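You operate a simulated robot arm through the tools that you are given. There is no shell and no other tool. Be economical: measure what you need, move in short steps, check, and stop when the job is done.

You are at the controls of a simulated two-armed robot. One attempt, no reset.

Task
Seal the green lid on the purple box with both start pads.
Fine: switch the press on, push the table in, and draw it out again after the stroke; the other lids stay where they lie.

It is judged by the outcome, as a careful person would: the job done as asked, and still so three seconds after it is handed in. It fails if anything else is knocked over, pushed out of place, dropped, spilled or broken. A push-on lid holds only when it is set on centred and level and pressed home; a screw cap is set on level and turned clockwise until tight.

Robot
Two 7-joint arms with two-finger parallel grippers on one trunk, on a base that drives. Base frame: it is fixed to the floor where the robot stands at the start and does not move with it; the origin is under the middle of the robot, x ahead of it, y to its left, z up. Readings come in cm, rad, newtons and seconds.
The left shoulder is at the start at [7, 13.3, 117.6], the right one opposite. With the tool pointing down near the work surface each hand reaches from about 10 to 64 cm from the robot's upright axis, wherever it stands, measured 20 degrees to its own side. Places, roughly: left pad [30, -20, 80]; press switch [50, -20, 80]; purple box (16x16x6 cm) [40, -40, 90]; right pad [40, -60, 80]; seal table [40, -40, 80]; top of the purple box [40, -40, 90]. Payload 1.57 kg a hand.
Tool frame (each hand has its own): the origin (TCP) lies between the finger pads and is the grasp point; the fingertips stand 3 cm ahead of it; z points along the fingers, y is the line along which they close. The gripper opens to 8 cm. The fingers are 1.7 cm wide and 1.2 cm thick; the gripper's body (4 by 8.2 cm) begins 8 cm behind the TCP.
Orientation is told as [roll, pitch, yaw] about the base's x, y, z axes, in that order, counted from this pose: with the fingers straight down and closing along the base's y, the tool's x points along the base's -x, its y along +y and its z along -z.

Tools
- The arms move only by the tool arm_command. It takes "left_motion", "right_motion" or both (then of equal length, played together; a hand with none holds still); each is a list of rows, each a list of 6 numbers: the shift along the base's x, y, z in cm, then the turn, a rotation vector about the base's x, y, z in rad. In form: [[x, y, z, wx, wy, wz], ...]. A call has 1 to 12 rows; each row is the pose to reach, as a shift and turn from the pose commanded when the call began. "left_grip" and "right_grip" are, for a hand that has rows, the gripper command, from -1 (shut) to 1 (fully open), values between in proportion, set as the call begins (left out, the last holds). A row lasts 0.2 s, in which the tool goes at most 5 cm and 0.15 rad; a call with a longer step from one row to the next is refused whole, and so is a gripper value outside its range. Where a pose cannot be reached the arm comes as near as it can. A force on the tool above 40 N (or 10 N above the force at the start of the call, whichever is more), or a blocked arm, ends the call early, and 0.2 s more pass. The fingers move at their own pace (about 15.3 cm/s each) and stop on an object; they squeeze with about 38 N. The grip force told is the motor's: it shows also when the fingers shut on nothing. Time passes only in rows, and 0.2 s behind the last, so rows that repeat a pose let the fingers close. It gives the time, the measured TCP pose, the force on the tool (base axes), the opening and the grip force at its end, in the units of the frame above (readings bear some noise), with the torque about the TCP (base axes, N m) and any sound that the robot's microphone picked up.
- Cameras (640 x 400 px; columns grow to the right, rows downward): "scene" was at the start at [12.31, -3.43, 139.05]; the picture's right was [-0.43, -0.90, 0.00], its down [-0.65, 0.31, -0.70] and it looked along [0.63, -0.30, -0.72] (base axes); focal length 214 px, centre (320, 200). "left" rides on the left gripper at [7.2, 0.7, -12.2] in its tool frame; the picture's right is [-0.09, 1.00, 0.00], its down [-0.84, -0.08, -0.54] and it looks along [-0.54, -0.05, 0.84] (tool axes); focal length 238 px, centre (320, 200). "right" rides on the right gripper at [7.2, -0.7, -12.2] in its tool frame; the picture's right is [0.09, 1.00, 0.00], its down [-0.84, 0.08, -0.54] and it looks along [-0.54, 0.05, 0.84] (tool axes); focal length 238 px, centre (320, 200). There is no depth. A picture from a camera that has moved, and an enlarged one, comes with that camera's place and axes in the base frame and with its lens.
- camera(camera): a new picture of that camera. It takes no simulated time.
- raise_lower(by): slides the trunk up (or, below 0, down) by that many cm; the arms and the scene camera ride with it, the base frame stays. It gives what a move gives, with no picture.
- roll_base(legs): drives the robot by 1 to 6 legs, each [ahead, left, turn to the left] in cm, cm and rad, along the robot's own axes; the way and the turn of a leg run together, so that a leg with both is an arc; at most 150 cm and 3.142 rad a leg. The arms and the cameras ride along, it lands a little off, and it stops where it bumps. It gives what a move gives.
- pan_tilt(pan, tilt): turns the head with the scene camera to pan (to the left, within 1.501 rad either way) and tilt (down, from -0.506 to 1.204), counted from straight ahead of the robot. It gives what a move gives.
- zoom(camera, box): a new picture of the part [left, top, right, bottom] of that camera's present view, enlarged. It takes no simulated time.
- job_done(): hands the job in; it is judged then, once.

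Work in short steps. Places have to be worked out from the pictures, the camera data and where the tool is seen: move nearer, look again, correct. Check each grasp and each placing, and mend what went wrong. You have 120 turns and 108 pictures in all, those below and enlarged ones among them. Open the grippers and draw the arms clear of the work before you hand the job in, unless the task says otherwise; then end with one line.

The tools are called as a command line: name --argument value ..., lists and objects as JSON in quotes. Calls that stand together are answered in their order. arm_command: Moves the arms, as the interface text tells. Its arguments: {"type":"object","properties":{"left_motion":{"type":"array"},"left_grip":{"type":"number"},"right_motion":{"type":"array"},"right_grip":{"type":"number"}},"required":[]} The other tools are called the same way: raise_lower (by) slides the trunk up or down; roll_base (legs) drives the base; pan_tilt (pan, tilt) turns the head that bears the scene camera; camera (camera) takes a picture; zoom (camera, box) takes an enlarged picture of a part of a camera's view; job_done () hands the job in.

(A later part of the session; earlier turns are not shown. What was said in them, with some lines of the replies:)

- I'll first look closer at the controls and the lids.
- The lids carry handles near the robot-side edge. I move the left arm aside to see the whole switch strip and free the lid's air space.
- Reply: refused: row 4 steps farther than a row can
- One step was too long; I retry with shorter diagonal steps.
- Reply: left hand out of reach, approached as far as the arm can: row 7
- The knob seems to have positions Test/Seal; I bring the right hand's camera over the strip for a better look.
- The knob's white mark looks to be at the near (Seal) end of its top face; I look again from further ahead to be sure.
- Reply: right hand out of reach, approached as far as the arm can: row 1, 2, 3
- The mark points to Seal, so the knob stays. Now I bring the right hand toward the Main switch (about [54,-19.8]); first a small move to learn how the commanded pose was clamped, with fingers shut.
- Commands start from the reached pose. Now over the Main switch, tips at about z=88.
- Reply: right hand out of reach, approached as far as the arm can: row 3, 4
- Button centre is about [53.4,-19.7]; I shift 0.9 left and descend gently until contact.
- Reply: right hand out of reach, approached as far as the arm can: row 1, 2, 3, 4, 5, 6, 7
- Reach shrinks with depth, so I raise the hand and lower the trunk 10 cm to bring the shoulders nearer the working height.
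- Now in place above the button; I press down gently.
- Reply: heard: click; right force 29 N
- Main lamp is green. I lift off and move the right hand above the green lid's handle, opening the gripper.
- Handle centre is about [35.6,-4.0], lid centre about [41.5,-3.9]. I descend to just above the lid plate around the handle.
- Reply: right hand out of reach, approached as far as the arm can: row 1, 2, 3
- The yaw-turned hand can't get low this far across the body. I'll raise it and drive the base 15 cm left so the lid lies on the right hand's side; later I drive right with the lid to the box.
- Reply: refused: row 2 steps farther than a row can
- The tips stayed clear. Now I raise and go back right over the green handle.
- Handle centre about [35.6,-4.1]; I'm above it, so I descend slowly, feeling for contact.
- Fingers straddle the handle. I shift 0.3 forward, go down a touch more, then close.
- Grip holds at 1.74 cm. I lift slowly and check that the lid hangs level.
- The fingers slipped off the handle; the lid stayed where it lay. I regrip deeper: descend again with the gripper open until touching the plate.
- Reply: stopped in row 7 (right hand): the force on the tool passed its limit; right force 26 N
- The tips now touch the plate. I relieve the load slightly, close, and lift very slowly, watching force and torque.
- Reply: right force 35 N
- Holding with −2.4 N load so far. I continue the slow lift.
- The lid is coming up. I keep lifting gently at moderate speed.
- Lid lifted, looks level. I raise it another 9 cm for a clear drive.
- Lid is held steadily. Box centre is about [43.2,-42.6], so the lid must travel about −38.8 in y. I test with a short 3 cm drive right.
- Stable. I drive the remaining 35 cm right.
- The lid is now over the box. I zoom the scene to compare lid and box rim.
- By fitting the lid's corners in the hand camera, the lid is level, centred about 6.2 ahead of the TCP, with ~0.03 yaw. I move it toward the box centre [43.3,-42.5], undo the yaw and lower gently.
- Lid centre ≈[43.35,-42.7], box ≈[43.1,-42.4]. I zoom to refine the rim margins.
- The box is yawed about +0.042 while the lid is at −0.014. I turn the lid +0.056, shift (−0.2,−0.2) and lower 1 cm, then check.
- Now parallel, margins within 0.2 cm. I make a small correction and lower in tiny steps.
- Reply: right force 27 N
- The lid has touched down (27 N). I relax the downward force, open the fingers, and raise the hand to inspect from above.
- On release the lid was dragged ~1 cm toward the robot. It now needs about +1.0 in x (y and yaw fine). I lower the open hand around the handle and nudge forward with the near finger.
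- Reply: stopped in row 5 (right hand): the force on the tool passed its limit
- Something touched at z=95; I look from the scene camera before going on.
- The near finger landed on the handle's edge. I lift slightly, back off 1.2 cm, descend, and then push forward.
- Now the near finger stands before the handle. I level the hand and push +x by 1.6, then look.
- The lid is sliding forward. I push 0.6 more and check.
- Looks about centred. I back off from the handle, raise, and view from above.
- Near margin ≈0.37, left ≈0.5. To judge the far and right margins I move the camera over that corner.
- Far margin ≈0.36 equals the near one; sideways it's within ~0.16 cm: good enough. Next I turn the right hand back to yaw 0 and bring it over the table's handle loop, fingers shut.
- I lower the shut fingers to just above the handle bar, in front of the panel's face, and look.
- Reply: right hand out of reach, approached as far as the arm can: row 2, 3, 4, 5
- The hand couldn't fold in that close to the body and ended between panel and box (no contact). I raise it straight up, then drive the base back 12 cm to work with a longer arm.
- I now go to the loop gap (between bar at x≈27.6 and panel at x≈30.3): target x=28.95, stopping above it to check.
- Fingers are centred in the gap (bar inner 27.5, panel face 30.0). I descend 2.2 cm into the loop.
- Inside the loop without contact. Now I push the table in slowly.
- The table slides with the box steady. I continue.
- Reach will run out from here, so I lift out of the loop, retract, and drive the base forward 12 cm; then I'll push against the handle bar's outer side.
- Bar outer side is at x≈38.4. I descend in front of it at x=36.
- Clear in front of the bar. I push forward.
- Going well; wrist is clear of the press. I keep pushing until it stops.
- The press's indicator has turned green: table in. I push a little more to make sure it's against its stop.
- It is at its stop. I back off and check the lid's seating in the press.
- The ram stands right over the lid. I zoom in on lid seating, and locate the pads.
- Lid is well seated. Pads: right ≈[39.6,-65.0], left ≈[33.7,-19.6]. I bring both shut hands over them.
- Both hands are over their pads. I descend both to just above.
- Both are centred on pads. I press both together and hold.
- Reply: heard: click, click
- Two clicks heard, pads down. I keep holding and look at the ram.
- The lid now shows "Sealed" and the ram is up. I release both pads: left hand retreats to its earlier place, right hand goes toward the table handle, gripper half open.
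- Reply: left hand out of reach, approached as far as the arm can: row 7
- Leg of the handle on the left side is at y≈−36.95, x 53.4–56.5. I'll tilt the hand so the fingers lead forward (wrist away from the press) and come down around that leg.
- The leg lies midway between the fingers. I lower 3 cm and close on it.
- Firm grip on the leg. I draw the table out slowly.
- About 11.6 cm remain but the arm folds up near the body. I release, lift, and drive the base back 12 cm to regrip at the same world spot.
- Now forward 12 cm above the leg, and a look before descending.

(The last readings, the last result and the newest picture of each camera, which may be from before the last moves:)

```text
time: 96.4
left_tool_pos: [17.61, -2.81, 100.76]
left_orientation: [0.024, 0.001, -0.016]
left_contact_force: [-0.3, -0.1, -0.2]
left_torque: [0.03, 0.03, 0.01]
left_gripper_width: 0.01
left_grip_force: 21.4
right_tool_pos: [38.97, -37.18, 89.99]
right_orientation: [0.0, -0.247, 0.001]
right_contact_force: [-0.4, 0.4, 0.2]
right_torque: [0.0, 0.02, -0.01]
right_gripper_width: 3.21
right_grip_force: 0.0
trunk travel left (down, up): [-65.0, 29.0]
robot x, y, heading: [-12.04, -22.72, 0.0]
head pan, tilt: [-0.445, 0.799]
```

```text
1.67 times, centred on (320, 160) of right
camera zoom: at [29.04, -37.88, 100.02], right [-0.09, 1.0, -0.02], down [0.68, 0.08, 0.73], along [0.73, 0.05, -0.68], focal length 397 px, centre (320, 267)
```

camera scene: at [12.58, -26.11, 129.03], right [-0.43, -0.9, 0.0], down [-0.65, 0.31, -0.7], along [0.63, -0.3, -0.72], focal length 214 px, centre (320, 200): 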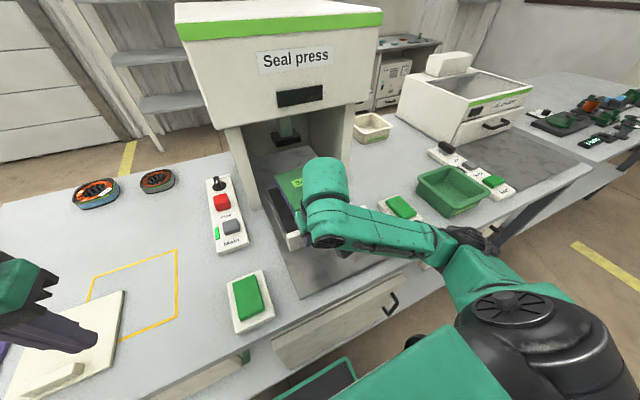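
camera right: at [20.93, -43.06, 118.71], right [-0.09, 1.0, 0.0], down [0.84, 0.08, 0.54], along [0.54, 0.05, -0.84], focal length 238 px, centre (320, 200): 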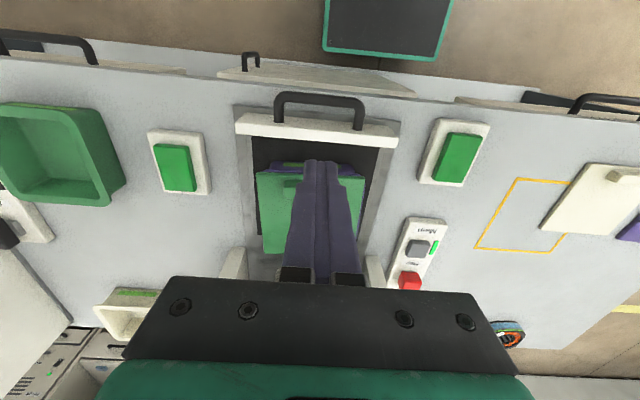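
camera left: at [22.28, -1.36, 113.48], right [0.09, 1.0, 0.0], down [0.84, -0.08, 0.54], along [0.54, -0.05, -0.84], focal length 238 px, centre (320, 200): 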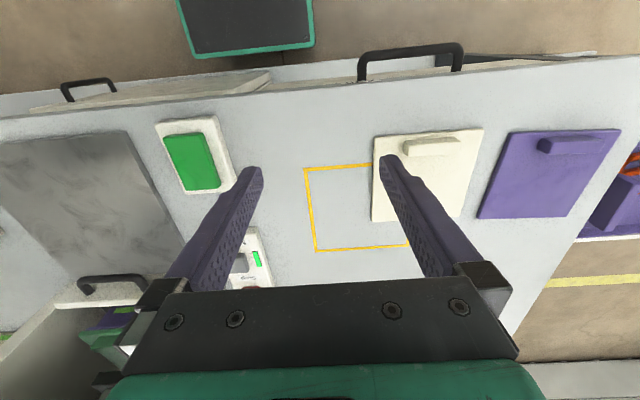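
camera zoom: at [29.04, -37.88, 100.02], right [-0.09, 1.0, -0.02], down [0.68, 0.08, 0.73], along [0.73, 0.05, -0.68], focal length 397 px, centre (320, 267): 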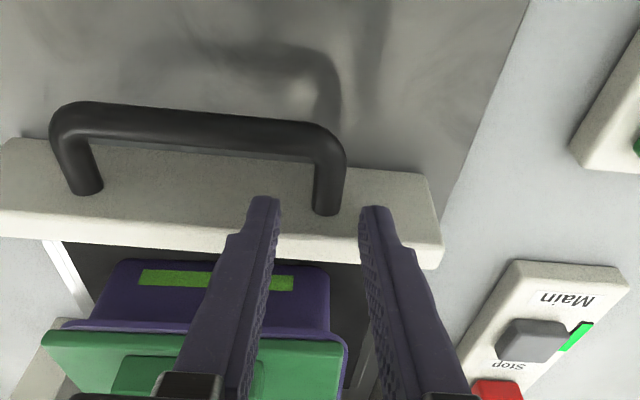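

Leg is between the fingers, slightly right; I shift +0.3 in y and back 0.3, descend, close, and pull out.

arm_command --right_motion '[[-0.3, 0.3, -1, 0, 0, 0], [-0.3, 0.3, -2, 0, 0, 0], [-0.3, 0.3, -2.8, 0, 0, 0]]'

arm_command --right_motion '[[0, 0, 0, 0, 0, 0], [0, 0, 0, 0, 0, 0], [0, 0, 0, 0, 0, 0]]' --right_grip -1

arm_command --right_motion '[[-0.3, 0, 0, 0, 0, 0], [-0.8, 0, 0, 0, 0, 0], [-1.5, 0, 0, 0, 0, 0], [-2.3, 0, 0, 0, 0, 0], [-3.1, 0, 0, 0, 0, 0], [-3.9, 0, 0, 0, 0, 0], [-4.7, 0, 0, 0, 0, 0], [-5.5, 0, 0, 0, 0, 0], [-6.3, 0, 0, 0, 0, 0], [-7.1, 0, 0, 0, 0, 0], [-7.7, 0, 0, 0, 0, 0], [-8.0, 0, 0, 0, 0, 0]]'

camera --camera "scene"

```text
time: 97.2
left_tool_pos: [17.72, -2.83, 100.72]
left_orientation: [0.023, 0.002, -0.016]
left_contact_force: [0.7, -0.3, -0.1]
left_torque: [0.0, -0.02, 0.04]
left_gripper_width: 0.0
left_grip_force: 20.6
right_tool_pos: [38.5, -36.74, 87.27]
right_orientation: [0.002, -0.25, -0.001]
right_contact_force: [-0.1, 0.7, 0.2]
right_torque: [0.0, -0.01, 0.02]
right_gripper_width: 3.23
right_grip_force: 0.0
trunk travel left (down, up): [-65.0, 29.0]
robot x, y, heading: [-11.7, -22.5, 0.006]
head pan, tilt: [-0.445, 0.799]
```

```text
time: 98.0
left_tool_pos: [17.59, -2.98, 100.8]
left_orientation: [0.027, 0.002, -0.015]
left_contact_force: [-0.9, 0.3, 0.1]
left_torque: [0.02, 0.0, 0.02]
left_gripper_width: 0.0
left_grip_force: 21.4
right_tool_pos: [38.47, -36.87, 87.34]
right_orientation: [0.001, -0.25, -0.002]
right_contact_force: [1.5, -9.1, 4.9]
right_torque: [-0.3, -0.14, 0.54]
right_gripper_width: 1.43
right_grip_force: 31.1
trunk travel left (down, up): [-65.0, 29.0]
robot x, y, heading: [-11.76, -22.57, 0.001]
head pan, tilt: [-0.445, 0.799]
```

```text
time: 100.6
left_tool_pos: [17.71, -3.13, 100.74]
left_orientation: [0.028, 0.002, -0.016]
left_contact_force: [1.0, -0.4, 0.7]
left_torque: [0.05, 0.0, 0.04]
left_gripper_width: 0.0
left_grip_force: 21.2
right_tool_pos: [30.37, -36.89, 87.31]
right_orientation: [0.005, -0.25, -0.002]
right_contact_force: [2.2, -11.6, -0.9]
right_torque: [-0.37, 0.58, 0.51]
right_gripper_width: 1.43
right_grip_force: 30.9
trunk travel left (down, up): [-65.0, 29.0]
robot x, y, heading: [-11.73, -22.95, -0.002]
head pan, tilt: [-0.445, 0.799]
```

```text
13 pictures are left
camera scene: at [0.34, -26.36, 129.04], right [-0.43, -0.9, 0.0], down [-0.65, 0.31, -0.7], along [0.63, -0.3, -0.72], focal length 214 px, centre (320, 200)
```

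scene: 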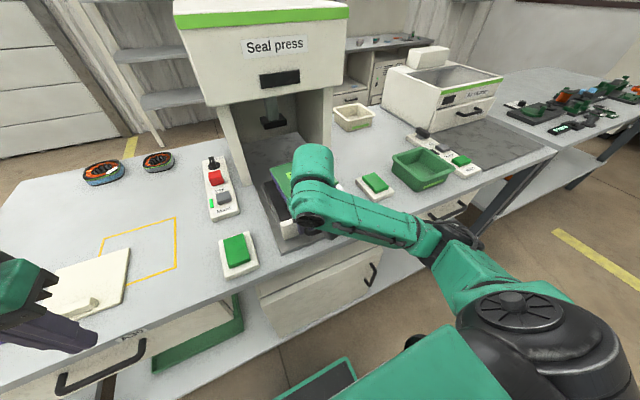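

About 3.3 cm left to the original place; I pull that far gently.

arm_command --right_motion '[[-0.3, 0, 0, 0, 0, 0], [-0.8, 0, 0, 0, 0, 0], [-1.4, 0, 0, 0, 0, 0], [-2.0, 0, 0, 0, 0, 0], [-2.5, 0, 0, 0, 0, 0], [-2.9, 0, 0, 0, 0, 0], [-3.2, 0, 0, 0, 0, 0], [-3.4, 0, 0, 0, 0, 0]]'

```text
time: 102.4
left_tool_pos: [18.25, -3.17, 100.48]
left_orientation: [0.028, 0.007, -0.016]
left_contact_force: [-0.3, -0.9, -0.2]
left_torque: [-0.01, -0.01, 0.0]
left_gripper_width: 0.0
left_grip_force: 21.1
right_tool_pos: [27.82, -36.9, 87.38]
right_orientation: [0.004, -0.251, -0.004]
right_contact_force: [31.7, -12.2, 6.6]
right_torque: [-0.39, -0.12, 0.62]
right_gripper_width: 1.45
right_grip_force: 30.8
trunk travel left (down, up): [-65.0, 29.0]
robot x, y, heading: [-11.89, -22.68, -0.002]
head pan, tilt: [-0.445, 0.799]
```

The table is at its outer stop (32 N). I ease off, open, and lift the hand away.

arm_command --right_motion '[[0.4, 0, 0, 0, 0, 0], [0.7, 0, 0, 0, 0, 0]]'

arm_command --right_motion '[[0, 0, 0, 0, 0, 0], [0, 0, 0, 0, 0, 0], [0, 0, 1.5, 0, 0, 0], [0, 0, 4.5, 0, 0, 0], [0, 0, 9, 0, 0, 0], [-1, -3, 12, 0, 0.1, 0], [-3, -6, 14, 0, 0.2, 0], [-4, -10, 15, 0, 0.25, 0], [-4, -14, 15, 0, 0.25, 0]]' --right_grip -0.2

camera --camera "scene"

zoom --camera "scene" --box '[230, 140, 350, 260]'

```text
time: 103.0
left_tool_pos: [17.66, -3.1, 100.67]
left_orientation: [0.027, 0.002, -0.017]
left_contact_force: [0.2, 0.6, -0.5]
left_torque: [-0.01, 0.0, -0.03]
left_gripper_width: 0.0
left_grip_force: 21.7
right_tool_pos: [27.82, -37.07, 87.22]
right_orientation: [0.002, -0.248, 0.001]
right_contact_force: [8.9, -11.9, 9.0]
right_torque: [-0.14, -1.01, 0.57]
right_gripper_width: 1.42
right_grip_force: 30.6
trunk travel left (down, up): [-65.0, 29.0]
robot x, y, heading: [-12.33, -22.92, -0.001]
head pan, tilt: [-0.445, 0.799]
```

```text
time: 105.0
left_tool_pos: [17.58, -2.96, 100.78]
left_orientation: [0.025, 0.0, -0.015]
left_contact_force: [0.3, -0.3, -0.4]
left_torque: [0.0, 0.0, 0.03]
left_gripper_width: 0.0
left_grip_force: 21.3
right_tool_pos: [23.51, -51.0, 102.52]
right_orientation: [0.004, 0.0, 0.0]
right_contact_force: [-0.4, -1.2, -0.3]
right_torque: [0.0, 0.01, -0.01]
right_gripper_width: 3.19
right_grip_force: 0.1
trunk travel left (down, up): [-65.0, 29.0]
robot x, y, heading: [-11.85, -22.88, 0.003]
head pan, tilt: [-0.445, 0.799]
```

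```text
12 pictures are left
camera scene: at [0.24, -26.22, 129.05], right [-0.43, -0.9, 0.0], down [-0.65, 0.31, -0.7], along [0.63, -0.3, -0.72], focal length 214 px, centre (320, 200)
```

scene: 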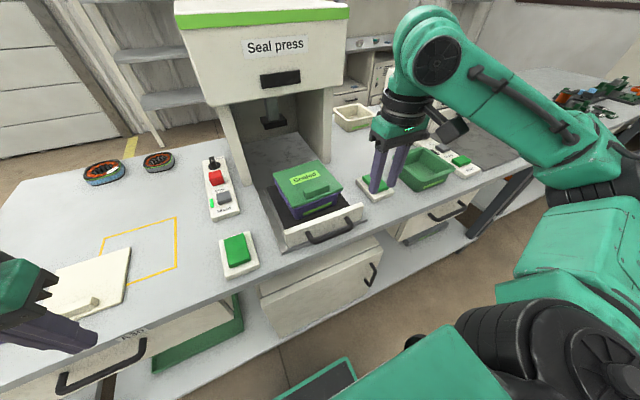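

```text
3.33 times, centred on (290, 200) of scene
camera zoom: at [0.24, -26.22, 129.05], right [-0.43, -0.9, 0.0], down [-0.65, 0.31, -0.7], along [0.63, -0.3, -0.72], focal length 715 px, centre (420, 200)
```

zoom: 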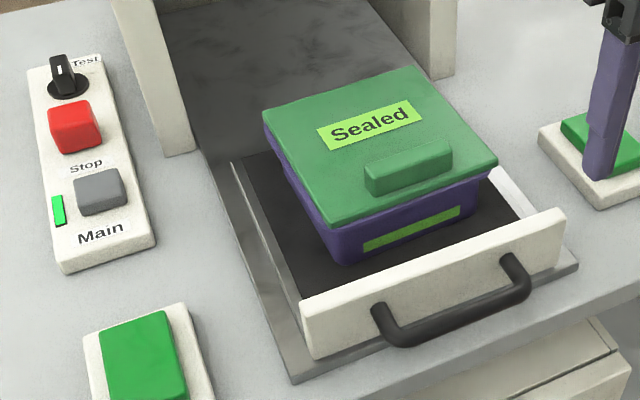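

The lid is sealed on and the table is drawn out. I open both grippers and raise the arms a bit further clear.

arm_command --left_motion '[[0, 0, 3, 0, 0, 0], [0, 0, 6, 0, 0, 0], [0, 0, 6, 0, 0, 0]]' --right_motion '[[0, 0, 3, 0, 0, 0], [0, 0, 6, 0, 0, 0], [0, 0, 6, 0, 0, 0]]' --left_grip 1 --right_grip 1

roll_base --legs '[[-10, 0, 0]]'

camera --camera "scene"

```text
time: 105.8
left_tool_pos: [17.74, -2.69, 106.76]
left_orientation: [0.024, 0.003, -0.015]
left_contact_force: [-0.1, -0.3, -0.5]
left_torque: [0.0, 0.03, 0.01]
left_gripper_width: 8.0
left_grip_force: 0.1
right_tool_pos: [23.79, -50.72, 108.36]
right_orientation: [0.001, 0.002, 0.001]
right_contact_force: [0.2, -0.3, 0.6]
right_torque: [0.01, 0.01, -0.01]
right_gripper_width: 8.03
right_grip_force: 0.0
trunk travel left (down, up): [-65.0, 29.0]
robot x, y, heading: [-12.22, -23.01, -0.001]
head pan, tilt: [-0.445, 0.799]
```

```text
time: 106.9
left_tool_pos: [8.07, -2.78, 106.62]
left_orientation: [0.025, 0.001, -0.016]
left_contact_force: [0.8, -0.4, 0.4]
left_torque: [-0.02, 0.0, 0.02]
left_gripper_width: 8.03
left_grip_force: 0.1
right_tool_pos: [14.04, -50.82, 108.46]
right_orientation: [0.001, 0.002, -0.001]
right_contact_force: [-0.2, 0.9, -0.3]
right_torque: [0.0, 0.0, -0.02]
right_gripper_width: 8.02
right_grip_force: 0.1
trunk travel left (down, up): [-65.0, 29.0]
robot x, y, heading: [-21.75, -22.87, -0.005]
head pan, tilt: [-0.445, 0.799]
```

```text
10 pictures are left
camera scene: at [-9.3, -26.08, 129.04], right [-0.43, -0.9, 0.0], down [-0.65, 0.31, -0.7], along [0.63, -0.3, -0.72], focal length 214 px, centre (320, 200)
```

scene: 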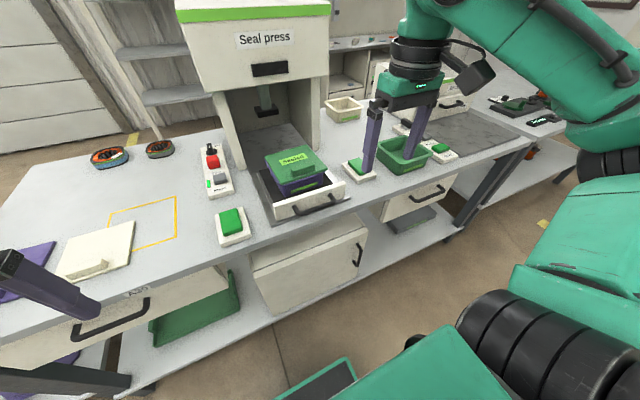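

Everything else lies where it was, grippers are open and the arms are clear; I hand in.

job_done

```text
The job is handed in.
```

The green lid is sealed on the purple box: both start pads were pressed together and the lid now shows "Sealed". The table is drawn back out to its stop, the cream and purple lids were not moved, and the press is still switched on.
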